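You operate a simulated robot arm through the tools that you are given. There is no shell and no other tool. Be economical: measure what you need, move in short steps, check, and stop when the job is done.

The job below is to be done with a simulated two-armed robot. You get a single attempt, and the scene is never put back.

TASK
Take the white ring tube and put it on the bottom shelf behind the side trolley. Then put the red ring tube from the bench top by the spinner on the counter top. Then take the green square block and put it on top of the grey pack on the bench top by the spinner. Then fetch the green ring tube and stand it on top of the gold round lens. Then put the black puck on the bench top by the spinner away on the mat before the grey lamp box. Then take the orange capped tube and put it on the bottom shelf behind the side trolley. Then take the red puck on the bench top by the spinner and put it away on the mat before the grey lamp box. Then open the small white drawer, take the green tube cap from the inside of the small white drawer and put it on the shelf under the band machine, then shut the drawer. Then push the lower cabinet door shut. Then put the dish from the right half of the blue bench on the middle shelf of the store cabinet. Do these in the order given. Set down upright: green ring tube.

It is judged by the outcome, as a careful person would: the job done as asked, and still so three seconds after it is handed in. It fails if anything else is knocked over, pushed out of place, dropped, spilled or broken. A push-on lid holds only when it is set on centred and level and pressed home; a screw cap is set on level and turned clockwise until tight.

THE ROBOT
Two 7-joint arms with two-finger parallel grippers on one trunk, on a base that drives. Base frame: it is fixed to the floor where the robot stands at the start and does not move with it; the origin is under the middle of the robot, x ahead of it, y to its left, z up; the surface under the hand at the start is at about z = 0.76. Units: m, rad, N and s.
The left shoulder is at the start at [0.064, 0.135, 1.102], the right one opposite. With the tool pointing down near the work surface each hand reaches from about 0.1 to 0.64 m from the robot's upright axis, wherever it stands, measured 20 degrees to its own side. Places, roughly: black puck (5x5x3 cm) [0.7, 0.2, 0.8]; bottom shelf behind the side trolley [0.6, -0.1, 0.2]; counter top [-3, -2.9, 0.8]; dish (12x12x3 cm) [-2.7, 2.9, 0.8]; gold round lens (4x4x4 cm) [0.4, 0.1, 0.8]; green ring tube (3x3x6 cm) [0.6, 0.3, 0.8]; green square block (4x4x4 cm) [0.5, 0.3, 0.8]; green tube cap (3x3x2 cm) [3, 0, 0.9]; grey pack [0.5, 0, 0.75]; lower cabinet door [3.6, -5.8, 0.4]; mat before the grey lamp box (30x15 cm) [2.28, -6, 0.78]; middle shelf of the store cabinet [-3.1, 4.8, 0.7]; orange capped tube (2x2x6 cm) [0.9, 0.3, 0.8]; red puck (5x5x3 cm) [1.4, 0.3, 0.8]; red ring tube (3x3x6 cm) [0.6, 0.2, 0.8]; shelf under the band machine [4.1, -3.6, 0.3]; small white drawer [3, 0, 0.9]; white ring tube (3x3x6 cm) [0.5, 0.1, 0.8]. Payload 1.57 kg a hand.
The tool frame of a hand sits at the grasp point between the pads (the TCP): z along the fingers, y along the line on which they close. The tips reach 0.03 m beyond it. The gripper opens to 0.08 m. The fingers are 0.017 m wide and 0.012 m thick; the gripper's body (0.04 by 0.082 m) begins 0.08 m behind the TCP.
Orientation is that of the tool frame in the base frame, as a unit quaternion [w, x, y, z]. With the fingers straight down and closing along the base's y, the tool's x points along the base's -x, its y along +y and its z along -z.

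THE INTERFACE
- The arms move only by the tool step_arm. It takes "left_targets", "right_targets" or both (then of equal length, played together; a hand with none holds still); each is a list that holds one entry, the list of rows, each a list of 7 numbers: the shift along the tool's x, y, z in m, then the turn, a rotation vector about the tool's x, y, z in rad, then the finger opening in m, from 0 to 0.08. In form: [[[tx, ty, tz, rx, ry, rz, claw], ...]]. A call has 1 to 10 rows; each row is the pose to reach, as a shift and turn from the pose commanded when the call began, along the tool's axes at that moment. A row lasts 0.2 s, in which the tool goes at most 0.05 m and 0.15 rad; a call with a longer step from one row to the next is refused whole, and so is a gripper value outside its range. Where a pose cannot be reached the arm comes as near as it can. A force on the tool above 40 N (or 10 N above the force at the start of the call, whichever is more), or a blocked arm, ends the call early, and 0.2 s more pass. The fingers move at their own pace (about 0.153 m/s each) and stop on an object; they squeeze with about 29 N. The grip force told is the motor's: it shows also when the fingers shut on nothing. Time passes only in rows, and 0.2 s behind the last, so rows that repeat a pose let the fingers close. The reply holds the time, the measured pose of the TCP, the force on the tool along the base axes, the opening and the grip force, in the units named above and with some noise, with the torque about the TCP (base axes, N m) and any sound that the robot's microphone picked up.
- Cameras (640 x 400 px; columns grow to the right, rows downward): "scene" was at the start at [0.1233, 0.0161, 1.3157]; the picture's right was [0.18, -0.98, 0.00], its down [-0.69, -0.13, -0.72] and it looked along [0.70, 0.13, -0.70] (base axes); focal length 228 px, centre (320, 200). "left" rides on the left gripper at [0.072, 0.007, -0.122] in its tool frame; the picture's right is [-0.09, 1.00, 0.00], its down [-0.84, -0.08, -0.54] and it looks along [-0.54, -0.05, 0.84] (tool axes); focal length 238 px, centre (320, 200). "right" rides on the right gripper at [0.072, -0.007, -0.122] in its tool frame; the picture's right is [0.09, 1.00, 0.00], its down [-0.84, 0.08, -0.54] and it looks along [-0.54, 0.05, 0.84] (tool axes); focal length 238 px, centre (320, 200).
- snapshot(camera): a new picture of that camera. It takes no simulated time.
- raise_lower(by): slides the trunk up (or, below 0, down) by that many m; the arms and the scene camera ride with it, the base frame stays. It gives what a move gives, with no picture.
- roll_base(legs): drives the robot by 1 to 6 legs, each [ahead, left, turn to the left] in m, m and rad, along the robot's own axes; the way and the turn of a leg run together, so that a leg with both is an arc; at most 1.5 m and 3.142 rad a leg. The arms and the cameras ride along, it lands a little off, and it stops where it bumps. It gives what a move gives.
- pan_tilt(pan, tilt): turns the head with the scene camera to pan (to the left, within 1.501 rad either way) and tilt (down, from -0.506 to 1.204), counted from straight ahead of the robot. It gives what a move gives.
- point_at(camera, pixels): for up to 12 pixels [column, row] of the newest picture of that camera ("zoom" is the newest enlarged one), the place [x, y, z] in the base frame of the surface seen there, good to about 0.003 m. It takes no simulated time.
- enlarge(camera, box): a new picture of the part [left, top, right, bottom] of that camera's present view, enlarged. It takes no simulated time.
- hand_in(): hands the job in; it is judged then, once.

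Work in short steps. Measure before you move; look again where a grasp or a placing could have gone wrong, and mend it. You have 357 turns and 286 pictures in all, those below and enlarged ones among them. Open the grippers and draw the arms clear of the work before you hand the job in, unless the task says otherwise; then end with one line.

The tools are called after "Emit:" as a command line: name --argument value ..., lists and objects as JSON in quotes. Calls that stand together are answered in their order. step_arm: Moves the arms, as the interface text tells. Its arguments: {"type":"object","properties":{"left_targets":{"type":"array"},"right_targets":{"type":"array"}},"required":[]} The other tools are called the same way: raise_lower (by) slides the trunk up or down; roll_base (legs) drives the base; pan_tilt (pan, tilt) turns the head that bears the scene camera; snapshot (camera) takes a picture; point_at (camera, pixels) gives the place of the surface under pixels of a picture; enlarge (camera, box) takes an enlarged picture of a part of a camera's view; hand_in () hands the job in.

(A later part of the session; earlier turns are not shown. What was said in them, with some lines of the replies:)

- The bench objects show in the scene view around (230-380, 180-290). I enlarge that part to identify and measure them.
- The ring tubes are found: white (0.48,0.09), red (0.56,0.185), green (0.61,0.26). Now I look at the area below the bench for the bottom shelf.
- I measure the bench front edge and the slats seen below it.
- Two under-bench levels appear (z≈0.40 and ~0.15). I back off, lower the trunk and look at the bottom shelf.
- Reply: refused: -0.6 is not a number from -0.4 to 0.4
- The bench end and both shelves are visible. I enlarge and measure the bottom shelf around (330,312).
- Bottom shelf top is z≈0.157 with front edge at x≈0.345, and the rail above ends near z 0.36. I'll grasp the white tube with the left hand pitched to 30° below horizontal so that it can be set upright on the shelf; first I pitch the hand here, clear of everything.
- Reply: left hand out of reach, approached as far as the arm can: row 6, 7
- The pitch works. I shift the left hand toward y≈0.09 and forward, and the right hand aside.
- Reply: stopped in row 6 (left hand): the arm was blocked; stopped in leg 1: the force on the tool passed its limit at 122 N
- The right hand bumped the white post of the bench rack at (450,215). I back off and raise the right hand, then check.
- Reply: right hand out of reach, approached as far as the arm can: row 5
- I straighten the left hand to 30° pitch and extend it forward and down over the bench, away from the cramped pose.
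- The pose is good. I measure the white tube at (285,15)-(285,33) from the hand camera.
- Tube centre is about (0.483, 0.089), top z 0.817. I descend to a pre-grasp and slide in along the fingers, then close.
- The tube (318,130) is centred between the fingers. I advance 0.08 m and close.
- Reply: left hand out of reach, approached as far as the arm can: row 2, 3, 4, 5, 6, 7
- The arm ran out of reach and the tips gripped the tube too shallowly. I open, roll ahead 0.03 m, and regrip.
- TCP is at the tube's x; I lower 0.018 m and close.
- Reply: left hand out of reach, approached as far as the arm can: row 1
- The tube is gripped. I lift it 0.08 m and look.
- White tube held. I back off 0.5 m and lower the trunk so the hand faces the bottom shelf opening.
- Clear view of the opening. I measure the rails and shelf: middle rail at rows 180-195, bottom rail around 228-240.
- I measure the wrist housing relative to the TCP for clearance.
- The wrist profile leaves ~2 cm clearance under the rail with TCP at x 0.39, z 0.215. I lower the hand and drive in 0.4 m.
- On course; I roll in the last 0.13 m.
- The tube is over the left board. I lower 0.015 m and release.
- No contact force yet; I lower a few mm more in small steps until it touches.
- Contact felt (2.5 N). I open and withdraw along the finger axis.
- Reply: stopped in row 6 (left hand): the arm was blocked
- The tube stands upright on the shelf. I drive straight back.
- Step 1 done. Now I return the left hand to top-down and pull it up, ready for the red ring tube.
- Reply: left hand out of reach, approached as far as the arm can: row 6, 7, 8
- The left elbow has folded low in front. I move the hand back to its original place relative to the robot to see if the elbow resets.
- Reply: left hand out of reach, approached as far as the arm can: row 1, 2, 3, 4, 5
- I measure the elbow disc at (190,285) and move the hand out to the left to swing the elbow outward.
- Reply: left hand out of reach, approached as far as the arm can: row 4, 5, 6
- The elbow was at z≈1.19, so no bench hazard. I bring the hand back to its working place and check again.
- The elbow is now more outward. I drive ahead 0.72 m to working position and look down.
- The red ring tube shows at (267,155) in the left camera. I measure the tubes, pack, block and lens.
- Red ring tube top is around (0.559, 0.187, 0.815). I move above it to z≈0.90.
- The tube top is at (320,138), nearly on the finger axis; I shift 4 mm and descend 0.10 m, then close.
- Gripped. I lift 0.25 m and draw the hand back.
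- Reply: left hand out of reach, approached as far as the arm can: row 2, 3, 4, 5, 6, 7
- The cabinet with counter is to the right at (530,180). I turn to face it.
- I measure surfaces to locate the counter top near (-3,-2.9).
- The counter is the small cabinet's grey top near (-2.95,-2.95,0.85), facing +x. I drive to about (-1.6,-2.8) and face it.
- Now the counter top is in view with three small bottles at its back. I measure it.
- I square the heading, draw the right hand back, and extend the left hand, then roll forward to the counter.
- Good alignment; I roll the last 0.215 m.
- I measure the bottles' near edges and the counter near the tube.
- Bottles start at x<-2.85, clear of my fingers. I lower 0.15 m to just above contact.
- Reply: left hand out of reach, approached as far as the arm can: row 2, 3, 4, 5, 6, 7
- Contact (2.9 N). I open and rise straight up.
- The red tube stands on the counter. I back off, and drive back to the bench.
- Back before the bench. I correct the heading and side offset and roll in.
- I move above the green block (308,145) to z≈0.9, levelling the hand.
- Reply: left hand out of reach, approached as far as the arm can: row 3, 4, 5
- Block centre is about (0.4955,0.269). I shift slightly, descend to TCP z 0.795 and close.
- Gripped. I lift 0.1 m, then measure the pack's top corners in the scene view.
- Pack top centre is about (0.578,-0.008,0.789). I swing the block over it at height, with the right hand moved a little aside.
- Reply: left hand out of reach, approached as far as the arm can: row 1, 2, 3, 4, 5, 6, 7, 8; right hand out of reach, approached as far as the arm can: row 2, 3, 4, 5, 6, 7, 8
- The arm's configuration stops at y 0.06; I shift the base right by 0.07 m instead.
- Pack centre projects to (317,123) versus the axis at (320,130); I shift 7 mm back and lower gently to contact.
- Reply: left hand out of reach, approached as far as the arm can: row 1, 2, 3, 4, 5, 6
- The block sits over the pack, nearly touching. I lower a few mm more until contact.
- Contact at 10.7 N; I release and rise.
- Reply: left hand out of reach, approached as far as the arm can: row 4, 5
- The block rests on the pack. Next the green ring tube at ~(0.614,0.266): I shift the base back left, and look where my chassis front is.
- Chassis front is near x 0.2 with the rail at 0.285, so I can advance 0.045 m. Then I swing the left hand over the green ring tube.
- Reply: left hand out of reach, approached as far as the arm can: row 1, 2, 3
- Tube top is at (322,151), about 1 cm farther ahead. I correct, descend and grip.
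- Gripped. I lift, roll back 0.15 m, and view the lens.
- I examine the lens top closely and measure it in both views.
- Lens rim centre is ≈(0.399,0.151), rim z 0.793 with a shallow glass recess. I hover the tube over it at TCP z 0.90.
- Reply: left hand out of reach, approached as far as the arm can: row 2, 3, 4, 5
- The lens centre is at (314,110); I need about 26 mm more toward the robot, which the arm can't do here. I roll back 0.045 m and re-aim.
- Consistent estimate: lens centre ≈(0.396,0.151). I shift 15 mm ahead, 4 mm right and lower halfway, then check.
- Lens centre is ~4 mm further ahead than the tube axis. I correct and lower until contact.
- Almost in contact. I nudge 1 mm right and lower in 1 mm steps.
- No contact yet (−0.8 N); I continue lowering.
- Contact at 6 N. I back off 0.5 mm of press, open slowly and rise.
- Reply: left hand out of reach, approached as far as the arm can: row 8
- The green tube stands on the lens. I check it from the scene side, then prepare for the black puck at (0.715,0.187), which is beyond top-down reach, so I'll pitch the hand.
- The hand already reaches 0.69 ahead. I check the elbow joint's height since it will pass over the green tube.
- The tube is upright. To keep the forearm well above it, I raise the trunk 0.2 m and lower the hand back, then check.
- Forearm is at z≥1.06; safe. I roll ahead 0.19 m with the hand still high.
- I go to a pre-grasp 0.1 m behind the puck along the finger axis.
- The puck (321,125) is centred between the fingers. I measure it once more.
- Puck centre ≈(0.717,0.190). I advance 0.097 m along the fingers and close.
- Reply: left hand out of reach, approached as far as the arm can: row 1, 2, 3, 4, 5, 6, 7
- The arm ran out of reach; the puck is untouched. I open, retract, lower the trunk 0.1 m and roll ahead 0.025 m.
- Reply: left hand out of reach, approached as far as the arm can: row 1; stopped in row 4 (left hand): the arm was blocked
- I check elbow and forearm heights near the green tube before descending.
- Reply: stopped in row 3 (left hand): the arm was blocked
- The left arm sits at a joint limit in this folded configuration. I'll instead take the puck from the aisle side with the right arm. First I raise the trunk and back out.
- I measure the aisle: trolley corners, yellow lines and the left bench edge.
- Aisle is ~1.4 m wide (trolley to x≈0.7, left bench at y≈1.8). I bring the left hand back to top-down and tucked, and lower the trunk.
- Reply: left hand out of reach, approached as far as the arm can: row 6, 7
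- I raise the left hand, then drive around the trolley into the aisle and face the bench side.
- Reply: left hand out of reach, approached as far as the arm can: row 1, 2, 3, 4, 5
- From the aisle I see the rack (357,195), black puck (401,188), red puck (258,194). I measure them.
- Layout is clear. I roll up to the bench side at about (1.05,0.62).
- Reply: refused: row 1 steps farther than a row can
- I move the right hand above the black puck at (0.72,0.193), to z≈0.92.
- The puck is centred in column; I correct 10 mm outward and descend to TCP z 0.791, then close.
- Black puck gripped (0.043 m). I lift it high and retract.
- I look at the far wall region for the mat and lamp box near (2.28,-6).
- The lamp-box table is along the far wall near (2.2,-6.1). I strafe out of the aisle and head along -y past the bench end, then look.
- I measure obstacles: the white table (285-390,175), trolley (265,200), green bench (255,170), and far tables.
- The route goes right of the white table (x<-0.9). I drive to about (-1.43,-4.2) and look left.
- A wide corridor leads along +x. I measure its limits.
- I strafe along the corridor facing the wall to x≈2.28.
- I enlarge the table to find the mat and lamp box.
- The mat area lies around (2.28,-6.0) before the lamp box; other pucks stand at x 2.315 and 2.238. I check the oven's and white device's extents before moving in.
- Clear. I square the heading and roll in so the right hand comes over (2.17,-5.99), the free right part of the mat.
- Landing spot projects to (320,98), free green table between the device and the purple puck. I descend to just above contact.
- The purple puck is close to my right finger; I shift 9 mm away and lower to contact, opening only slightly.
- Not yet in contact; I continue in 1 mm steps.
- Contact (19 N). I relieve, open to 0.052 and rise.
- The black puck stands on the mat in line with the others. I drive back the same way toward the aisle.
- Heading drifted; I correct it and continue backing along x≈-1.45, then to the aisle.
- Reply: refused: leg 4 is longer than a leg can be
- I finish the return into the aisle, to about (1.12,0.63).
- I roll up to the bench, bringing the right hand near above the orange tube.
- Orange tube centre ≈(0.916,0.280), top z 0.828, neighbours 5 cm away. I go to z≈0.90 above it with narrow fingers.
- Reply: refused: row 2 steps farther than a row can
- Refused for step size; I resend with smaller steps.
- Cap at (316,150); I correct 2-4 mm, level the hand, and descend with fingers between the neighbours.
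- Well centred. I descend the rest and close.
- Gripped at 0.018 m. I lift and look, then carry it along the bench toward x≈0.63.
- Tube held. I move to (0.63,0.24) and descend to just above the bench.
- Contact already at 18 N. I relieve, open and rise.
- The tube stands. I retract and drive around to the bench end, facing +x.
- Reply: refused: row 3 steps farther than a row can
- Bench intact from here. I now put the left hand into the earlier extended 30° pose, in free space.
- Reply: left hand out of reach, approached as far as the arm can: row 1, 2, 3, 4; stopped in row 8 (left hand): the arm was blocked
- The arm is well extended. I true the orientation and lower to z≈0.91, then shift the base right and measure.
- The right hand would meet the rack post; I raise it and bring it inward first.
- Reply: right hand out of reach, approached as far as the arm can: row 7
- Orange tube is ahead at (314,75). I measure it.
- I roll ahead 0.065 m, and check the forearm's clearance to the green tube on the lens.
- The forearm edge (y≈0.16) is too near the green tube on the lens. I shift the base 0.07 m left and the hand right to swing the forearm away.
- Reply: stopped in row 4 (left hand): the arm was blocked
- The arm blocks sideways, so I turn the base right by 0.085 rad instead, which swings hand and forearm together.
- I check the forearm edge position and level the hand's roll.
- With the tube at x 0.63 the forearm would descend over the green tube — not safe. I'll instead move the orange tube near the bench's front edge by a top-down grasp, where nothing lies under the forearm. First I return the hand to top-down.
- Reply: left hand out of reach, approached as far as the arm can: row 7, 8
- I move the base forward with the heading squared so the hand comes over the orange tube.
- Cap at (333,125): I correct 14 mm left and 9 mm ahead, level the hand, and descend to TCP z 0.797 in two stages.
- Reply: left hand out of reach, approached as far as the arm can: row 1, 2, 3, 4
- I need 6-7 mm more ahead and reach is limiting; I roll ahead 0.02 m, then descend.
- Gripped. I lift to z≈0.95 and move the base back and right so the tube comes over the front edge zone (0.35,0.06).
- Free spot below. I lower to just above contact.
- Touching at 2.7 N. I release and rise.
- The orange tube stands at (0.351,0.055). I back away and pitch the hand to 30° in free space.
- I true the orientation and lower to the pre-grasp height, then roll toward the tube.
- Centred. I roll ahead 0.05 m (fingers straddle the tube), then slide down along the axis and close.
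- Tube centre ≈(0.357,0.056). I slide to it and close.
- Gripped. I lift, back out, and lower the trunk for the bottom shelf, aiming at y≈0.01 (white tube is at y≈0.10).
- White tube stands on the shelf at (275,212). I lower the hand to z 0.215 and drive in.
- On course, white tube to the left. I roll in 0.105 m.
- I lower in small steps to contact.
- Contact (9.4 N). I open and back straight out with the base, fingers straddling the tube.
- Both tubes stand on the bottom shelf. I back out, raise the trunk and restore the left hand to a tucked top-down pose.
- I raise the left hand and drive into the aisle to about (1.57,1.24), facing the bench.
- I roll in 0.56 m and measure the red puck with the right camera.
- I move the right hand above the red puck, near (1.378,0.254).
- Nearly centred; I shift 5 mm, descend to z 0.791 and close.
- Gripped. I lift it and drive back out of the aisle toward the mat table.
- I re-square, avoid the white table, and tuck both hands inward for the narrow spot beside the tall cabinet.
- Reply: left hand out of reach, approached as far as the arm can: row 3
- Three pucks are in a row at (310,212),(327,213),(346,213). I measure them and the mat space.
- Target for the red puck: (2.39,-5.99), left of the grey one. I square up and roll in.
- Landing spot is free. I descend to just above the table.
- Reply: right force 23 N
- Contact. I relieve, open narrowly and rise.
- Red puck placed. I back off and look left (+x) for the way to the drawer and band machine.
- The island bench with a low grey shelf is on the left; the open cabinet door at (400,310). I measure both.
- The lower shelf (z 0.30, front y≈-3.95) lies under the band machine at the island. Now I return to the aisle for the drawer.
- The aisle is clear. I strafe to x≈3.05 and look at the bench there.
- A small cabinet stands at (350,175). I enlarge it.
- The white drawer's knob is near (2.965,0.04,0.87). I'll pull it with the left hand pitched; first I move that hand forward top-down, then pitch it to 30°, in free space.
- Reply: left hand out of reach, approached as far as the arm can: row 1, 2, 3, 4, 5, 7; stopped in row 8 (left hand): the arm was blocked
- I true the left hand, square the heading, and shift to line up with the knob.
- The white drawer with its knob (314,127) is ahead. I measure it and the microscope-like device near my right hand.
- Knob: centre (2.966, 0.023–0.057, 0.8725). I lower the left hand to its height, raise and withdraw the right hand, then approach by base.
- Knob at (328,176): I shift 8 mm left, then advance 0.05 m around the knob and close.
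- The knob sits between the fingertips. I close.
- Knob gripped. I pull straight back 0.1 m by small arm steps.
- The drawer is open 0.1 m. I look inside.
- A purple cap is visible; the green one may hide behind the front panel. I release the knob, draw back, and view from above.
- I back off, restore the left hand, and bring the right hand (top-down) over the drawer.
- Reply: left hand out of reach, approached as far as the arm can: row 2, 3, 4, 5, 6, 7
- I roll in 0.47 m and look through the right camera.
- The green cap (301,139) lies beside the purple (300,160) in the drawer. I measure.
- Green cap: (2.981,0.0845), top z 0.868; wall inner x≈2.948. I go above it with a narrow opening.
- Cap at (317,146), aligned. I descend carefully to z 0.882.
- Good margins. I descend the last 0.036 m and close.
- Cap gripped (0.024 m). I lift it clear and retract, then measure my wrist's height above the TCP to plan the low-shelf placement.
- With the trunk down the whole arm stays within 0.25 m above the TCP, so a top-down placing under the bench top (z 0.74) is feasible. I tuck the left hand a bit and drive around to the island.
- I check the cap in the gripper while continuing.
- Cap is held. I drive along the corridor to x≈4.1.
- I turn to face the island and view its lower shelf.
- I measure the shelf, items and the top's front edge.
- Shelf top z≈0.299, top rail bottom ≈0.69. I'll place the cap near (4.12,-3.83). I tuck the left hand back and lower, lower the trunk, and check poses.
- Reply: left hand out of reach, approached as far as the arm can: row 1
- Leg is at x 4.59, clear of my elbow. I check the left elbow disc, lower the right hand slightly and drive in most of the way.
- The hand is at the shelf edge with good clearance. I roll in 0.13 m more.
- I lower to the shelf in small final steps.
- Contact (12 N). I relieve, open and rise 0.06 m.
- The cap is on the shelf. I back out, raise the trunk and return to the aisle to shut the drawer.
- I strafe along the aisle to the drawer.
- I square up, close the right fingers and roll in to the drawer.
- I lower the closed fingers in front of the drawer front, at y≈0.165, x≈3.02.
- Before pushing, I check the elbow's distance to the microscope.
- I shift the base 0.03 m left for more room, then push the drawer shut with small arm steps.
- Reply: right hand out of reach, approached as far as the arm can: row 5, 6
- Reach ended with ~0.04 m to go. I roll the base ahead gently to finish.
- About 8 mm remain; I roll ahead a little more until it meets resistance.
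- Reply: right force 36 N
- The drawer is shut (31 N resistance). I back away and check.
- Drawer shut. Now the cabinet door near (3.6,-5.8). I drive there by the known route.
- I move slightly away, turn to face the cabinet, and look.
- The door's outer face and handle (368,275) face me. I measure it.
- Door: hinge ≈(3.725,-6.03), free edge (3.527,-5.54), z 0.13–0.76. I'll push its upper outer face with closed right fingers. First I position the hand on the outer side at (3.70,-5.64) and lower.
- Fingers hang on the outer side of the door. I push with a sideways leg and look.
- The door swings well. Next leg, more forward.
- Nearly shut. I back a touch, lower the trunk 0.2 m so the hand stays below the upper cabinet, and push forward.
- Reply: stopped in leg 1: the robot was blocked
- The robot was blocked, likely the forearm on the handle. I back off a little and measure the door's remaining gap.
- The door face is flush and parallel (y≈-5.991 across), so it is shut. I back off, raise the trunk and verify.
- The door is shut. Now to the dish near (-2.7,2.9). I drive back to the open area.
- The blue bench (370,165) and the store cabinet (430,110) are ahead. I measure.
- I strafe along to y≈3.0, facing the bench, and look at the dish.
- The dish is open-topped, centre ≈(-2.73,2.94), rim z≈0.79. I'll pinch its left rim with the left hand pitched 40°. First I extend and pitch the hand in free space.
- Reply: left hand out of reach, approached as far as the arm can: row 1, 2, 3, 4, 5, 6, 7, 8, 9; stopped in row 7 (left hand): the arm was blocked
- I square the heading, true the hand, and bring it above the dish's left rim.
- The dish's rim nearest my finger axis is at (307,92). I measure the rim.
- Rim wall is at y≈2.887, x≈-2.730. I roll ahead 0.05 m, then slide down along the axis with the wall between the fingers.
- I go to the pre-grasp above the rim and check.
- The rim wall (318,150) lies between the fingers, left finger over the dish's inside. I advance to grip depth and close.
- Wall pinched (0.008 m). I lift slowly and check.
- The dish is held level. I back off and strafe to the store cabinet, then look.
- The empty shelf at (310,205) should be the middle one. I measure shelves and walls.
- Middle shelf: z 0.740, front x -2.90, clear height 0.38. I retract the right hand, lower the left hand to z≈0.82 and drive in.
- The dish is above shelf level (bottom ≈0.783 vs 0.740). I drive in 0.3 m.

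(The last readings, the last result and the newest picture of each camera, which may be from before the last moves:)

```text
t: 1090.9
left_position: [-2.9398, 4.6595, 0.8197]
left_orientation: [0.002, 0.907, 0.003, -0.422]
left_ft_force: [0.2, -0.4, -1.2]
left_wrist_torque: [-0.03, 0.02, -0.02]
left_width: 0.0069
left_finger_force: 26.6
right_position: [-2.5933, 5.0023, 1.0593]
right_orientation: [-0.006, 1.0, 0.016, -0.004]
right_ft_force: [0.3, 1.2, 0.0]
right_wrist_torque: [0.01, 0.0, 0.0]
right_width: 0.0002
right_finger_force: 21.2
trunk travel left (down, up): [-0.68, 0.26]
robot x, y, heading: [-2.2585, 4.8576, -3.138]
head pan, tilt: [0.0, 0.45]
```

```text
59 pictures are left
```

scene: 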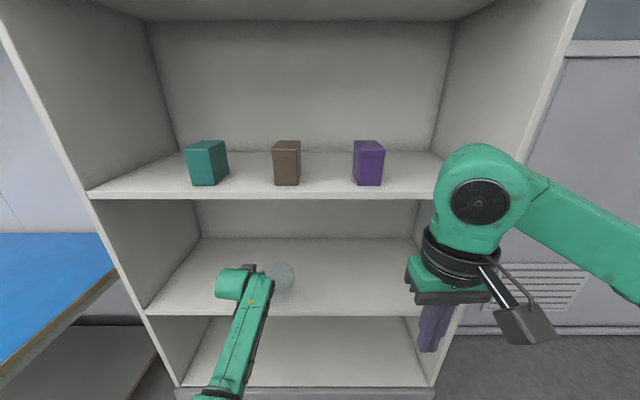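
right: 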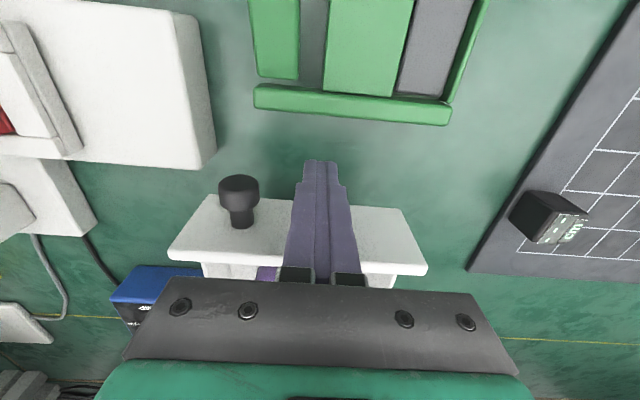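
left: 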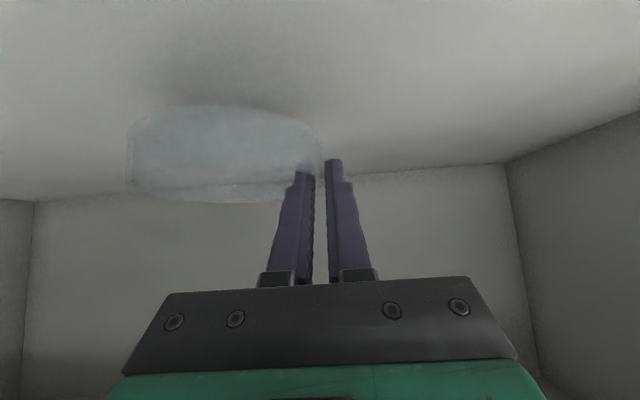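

Inside over the shelf. I roll 0.1 m more and lower to near contact.

Emit:
roll_base --legs '[[0.1, 0, 0]]'

Emit:
step_arm --left_targets '[[[0.0153, 0, 0.0129, 0, 0, 0, 0.0], [0.026, 0, 0.0219, 0, 0, 0, 0.0], [0.0291, 0, 0.0244, 0, 0, 0, 0.0], [0.0314, 0, 0.0264, 0, 0, 0, 0.0]]]'

Emit:
snapshot --camera "left"

```text
t: 1092.0
left_position: [-3.0379, 4.6597, 0.8194]
left_orientation: [0.003, 0.907, 0.004, -0.422]
left_ft_force: [-0.2, 0.0, -0.6]
left_wrist_torque: [-0.03, -0.03, -0.03]
left_width: 0.0066
left_finger_force: 26.3
right_position: [-2.6914, 5.0033, 1.0587]
right_orientation: [-0.006, 1.0, 0.016, -0.003]
right_ft_force: [-0.3, 0.1, -0.5]
right_wrist_torque: [0.06, 0.0, 0.0]
right_width: 0.0
right_finger_force: 21.0
trunk travel left (down, up): [-0.68, 0.26]
robot x, y, heading: [-2.3544, 4.8592, -3.141]
head pan, tilt: [0.0, 0.45]
```

```text
t: 1093.0
left_position: [-3.0389, 4.6597, 0.7784]
left_orientation: [0.002, 0.906, 0.002, -0.422]
left_ft_force: [0.0, -0.3, -0.4]
left_wrist_torque: [0.0, -0.02, -0.04]
left_width: 0.0064
left_finger_force: 25.9
right_position: [-2.6926, 5.0017, 1.0581]
right_orientation: [-0.006, 1.0, 0.016, -0.005]
right_ft_force: [1.0, -0.5, -0.9]
right_wrist_torque: [0.0, -0.02, 0.01]
right_width: 0.0002
right_finger_force: 21.2
trunk travel left (down, up): [-0.68, 0.26]
robot x, y, heading: [-2.354, 4.857, -3.141]
head pan, tilt: [0.0, 0.45]
```

```text
58 pictures are left
```

left: 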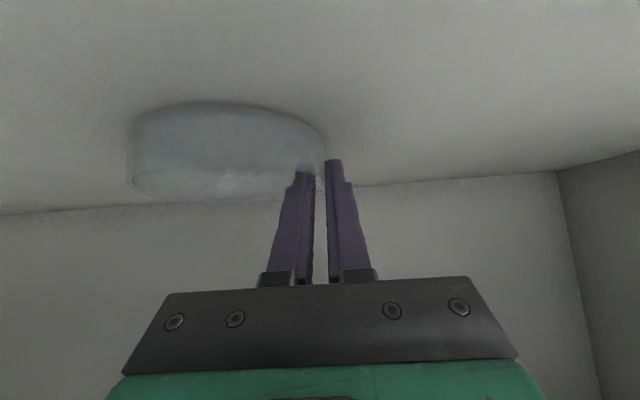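

Emit:
step_arm --left_targets '[[[0.0008, 0, 0.0006, 0, 0, 0, 0.0], [0.0015, 0, 0.0013, 0, 0, 0, 0.0], [0.0023, 0, 0.0019, 0, 0, 0, 0.0], [0.0023, 0, 0.0019, 0, 0, 0, 0.0]]]'

```text
t: 1094.0
left_position: [-3.0381, 4.6596, 0.7773]
left_orientation: [0.002, 0.906, 0.003, -0.423]
left_ft_force: [-0.1, -0.7, 4.0]
left_wrist_torque: [0.01, -0.1, -0.03]
left_width: 0.0063
left_finger_force: 26.3
right_position: [-2.6917, 5.0018, 1.0586]
right_orientation: [-0.006, 1.0, 0.016, -0.004]
right_ft_force: [-0.2, 0.6, 0.6]
right_wrist_torque: [-0.03, -0.01, 0.06]
right_width: 0.0
right_finger_force: 21.4
trunk travel left (down, up): [-0.68, 0.26]
robot x, y, heading: [-2.3534, 4.8587, -3.137]
head pan, tilt: [0.0, 0.45]
```

Contact (4 N). I open and withdraw along the finger axis, then back out.

Emit:
step_arm --left_targets '[[[0, 0, 0, 0, 0, 0, 0.02], [0, 0, 0, 0, 0, 0, 0.04], [0, 0, 0, 0, 0, 0, 0.045], [0, 0, -0.02, 0, 0, 0, 0.045], [0, 0, -0.04, 0, 0, 0, 0.045], [0, 0, -0.06, 0, 0, 0, 0.045]]]'

Emit:
snapshot --camera "left"

```text
t: 1095.4
left_position: [-2.991, 4.6597, 0.8146]
left_orientation: [0.003, 0.907, 0.003, -0.422]
left_ft_force: [0.3, 0.3, 0.9]
left_wrist_torque: [-0.02, -0.03, 0.0]
left_width: 0.0449
left_finger_force: 0.0
right_position: [-2.6921, 5.0023, 1.0584]
right_orientation: [-0.006, 1.0, 0.016, -0.004]
right_ft_force: [-0.5, 0.7, -0.3]
right_wrist_torque: [0.0, 0.02, -0.03]
right_width: 0.0
right_finger_force: 21.6
trunk travel left (down, up): [-0.68, 0.26]
robot x, y, heading: [-2.3565, 4.8576, -3.139]
head pan, tilt: [0.0, 0.45]
```

```text
57 pictures are left
```

left: 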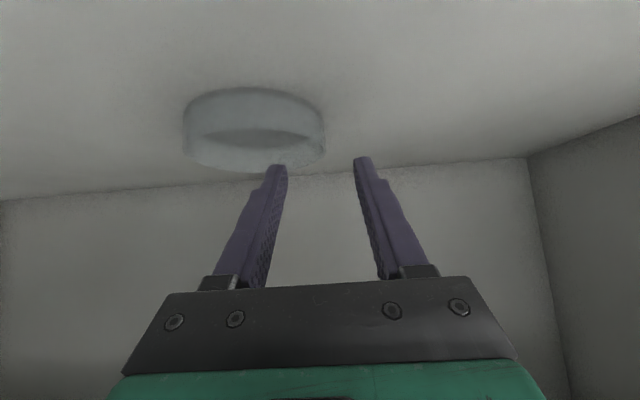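

The dish stands on the middle shelf, fingers clear above the rim. I back out and verify.

Emit:
roll_base --legs '[[-0.6, 0, 0]]'

Emit:
enlarge --camera "scene" --box '[200, 90, 440, 320]'

```text
t: 1098.8
left_position: [-2.3895, 4.6596, 0.8151]
left_orientation: [0.002, 0.907, 0.004, -0.422]
left_ft_force: [0.5, 0.2, 0.1]
left_wrist_torque: [-0.01, -0.02, -0.01]
left_width: 0.0451
left_finger_force: 0.1
right_position: [-2.0913, 5.0034, 1.058]
right_orientation: [-0.006, 1.0, 0.017, -0.005]
right_ft_force: [-0.6, 0.3, -0.3]
right_wrist_torque: [-0.01, 0.03, -0.01]
right_width: 0.0
right_finger_force: 21.3
trunk travel left (down, up): [-0.68, 0.26]
robot x, y, heading: [-1.7575, 4.8595, -3.136]
head pan, tilt: [0.0, 0.45]
```

```text
1.74 times, centred on (320, 205) of scene
```

zoom: 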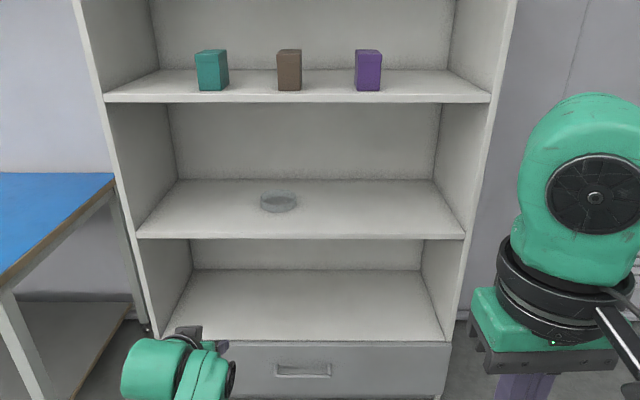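

The dish is on the middle shelf; everything is placed. I open the right gripper and finish.

Emit:
step_arm --right_targets '[[[0.02, 0, -0.02, 0, 0, 0, 0.04], [0.04, 0, -0.03, 0, 0, 0, 0.06], [0.04, 0, -0.03, 0, 0, 0, 0.06]]]'

Emit:
hand_in

```text
t: 1099.6
left_position: [-2.3894, 4.66, 0.8139]
left_orientation: [0.003, 0.906, 0.005, -0.423]
left_ft_force: [0.5, 0.2, 0.0]
left_wrist_torque: [0.03, -0.03, -0.01]
left_width: 0.045
left_finger_force: 0.0
right_position: [-2.0518, 5.0042, 1.0869]
right_orientation: [-0.006, 1.0, 0.018, -0.004]
right_ft_force: [-1.8, 0.0, 0.0]
right_wrist_torque: [0.02, -0.03, 0.01]
right_width: 0.06
right_finger_force: 0.0
trunk travel left (down, up): [-0.68, 0.26]
robot x, y, heading: [-1.7496, 4.86, -3.132]
head pan, tilt: [0.0, 0.45]
```

```text
The job is handed in.
```

All ten tasks are done in the order given and the job is handed in; nothing was seen knocked over, though early on the right hand bumped a bench rack post (122 N) and I did not re-check every placement at the end.
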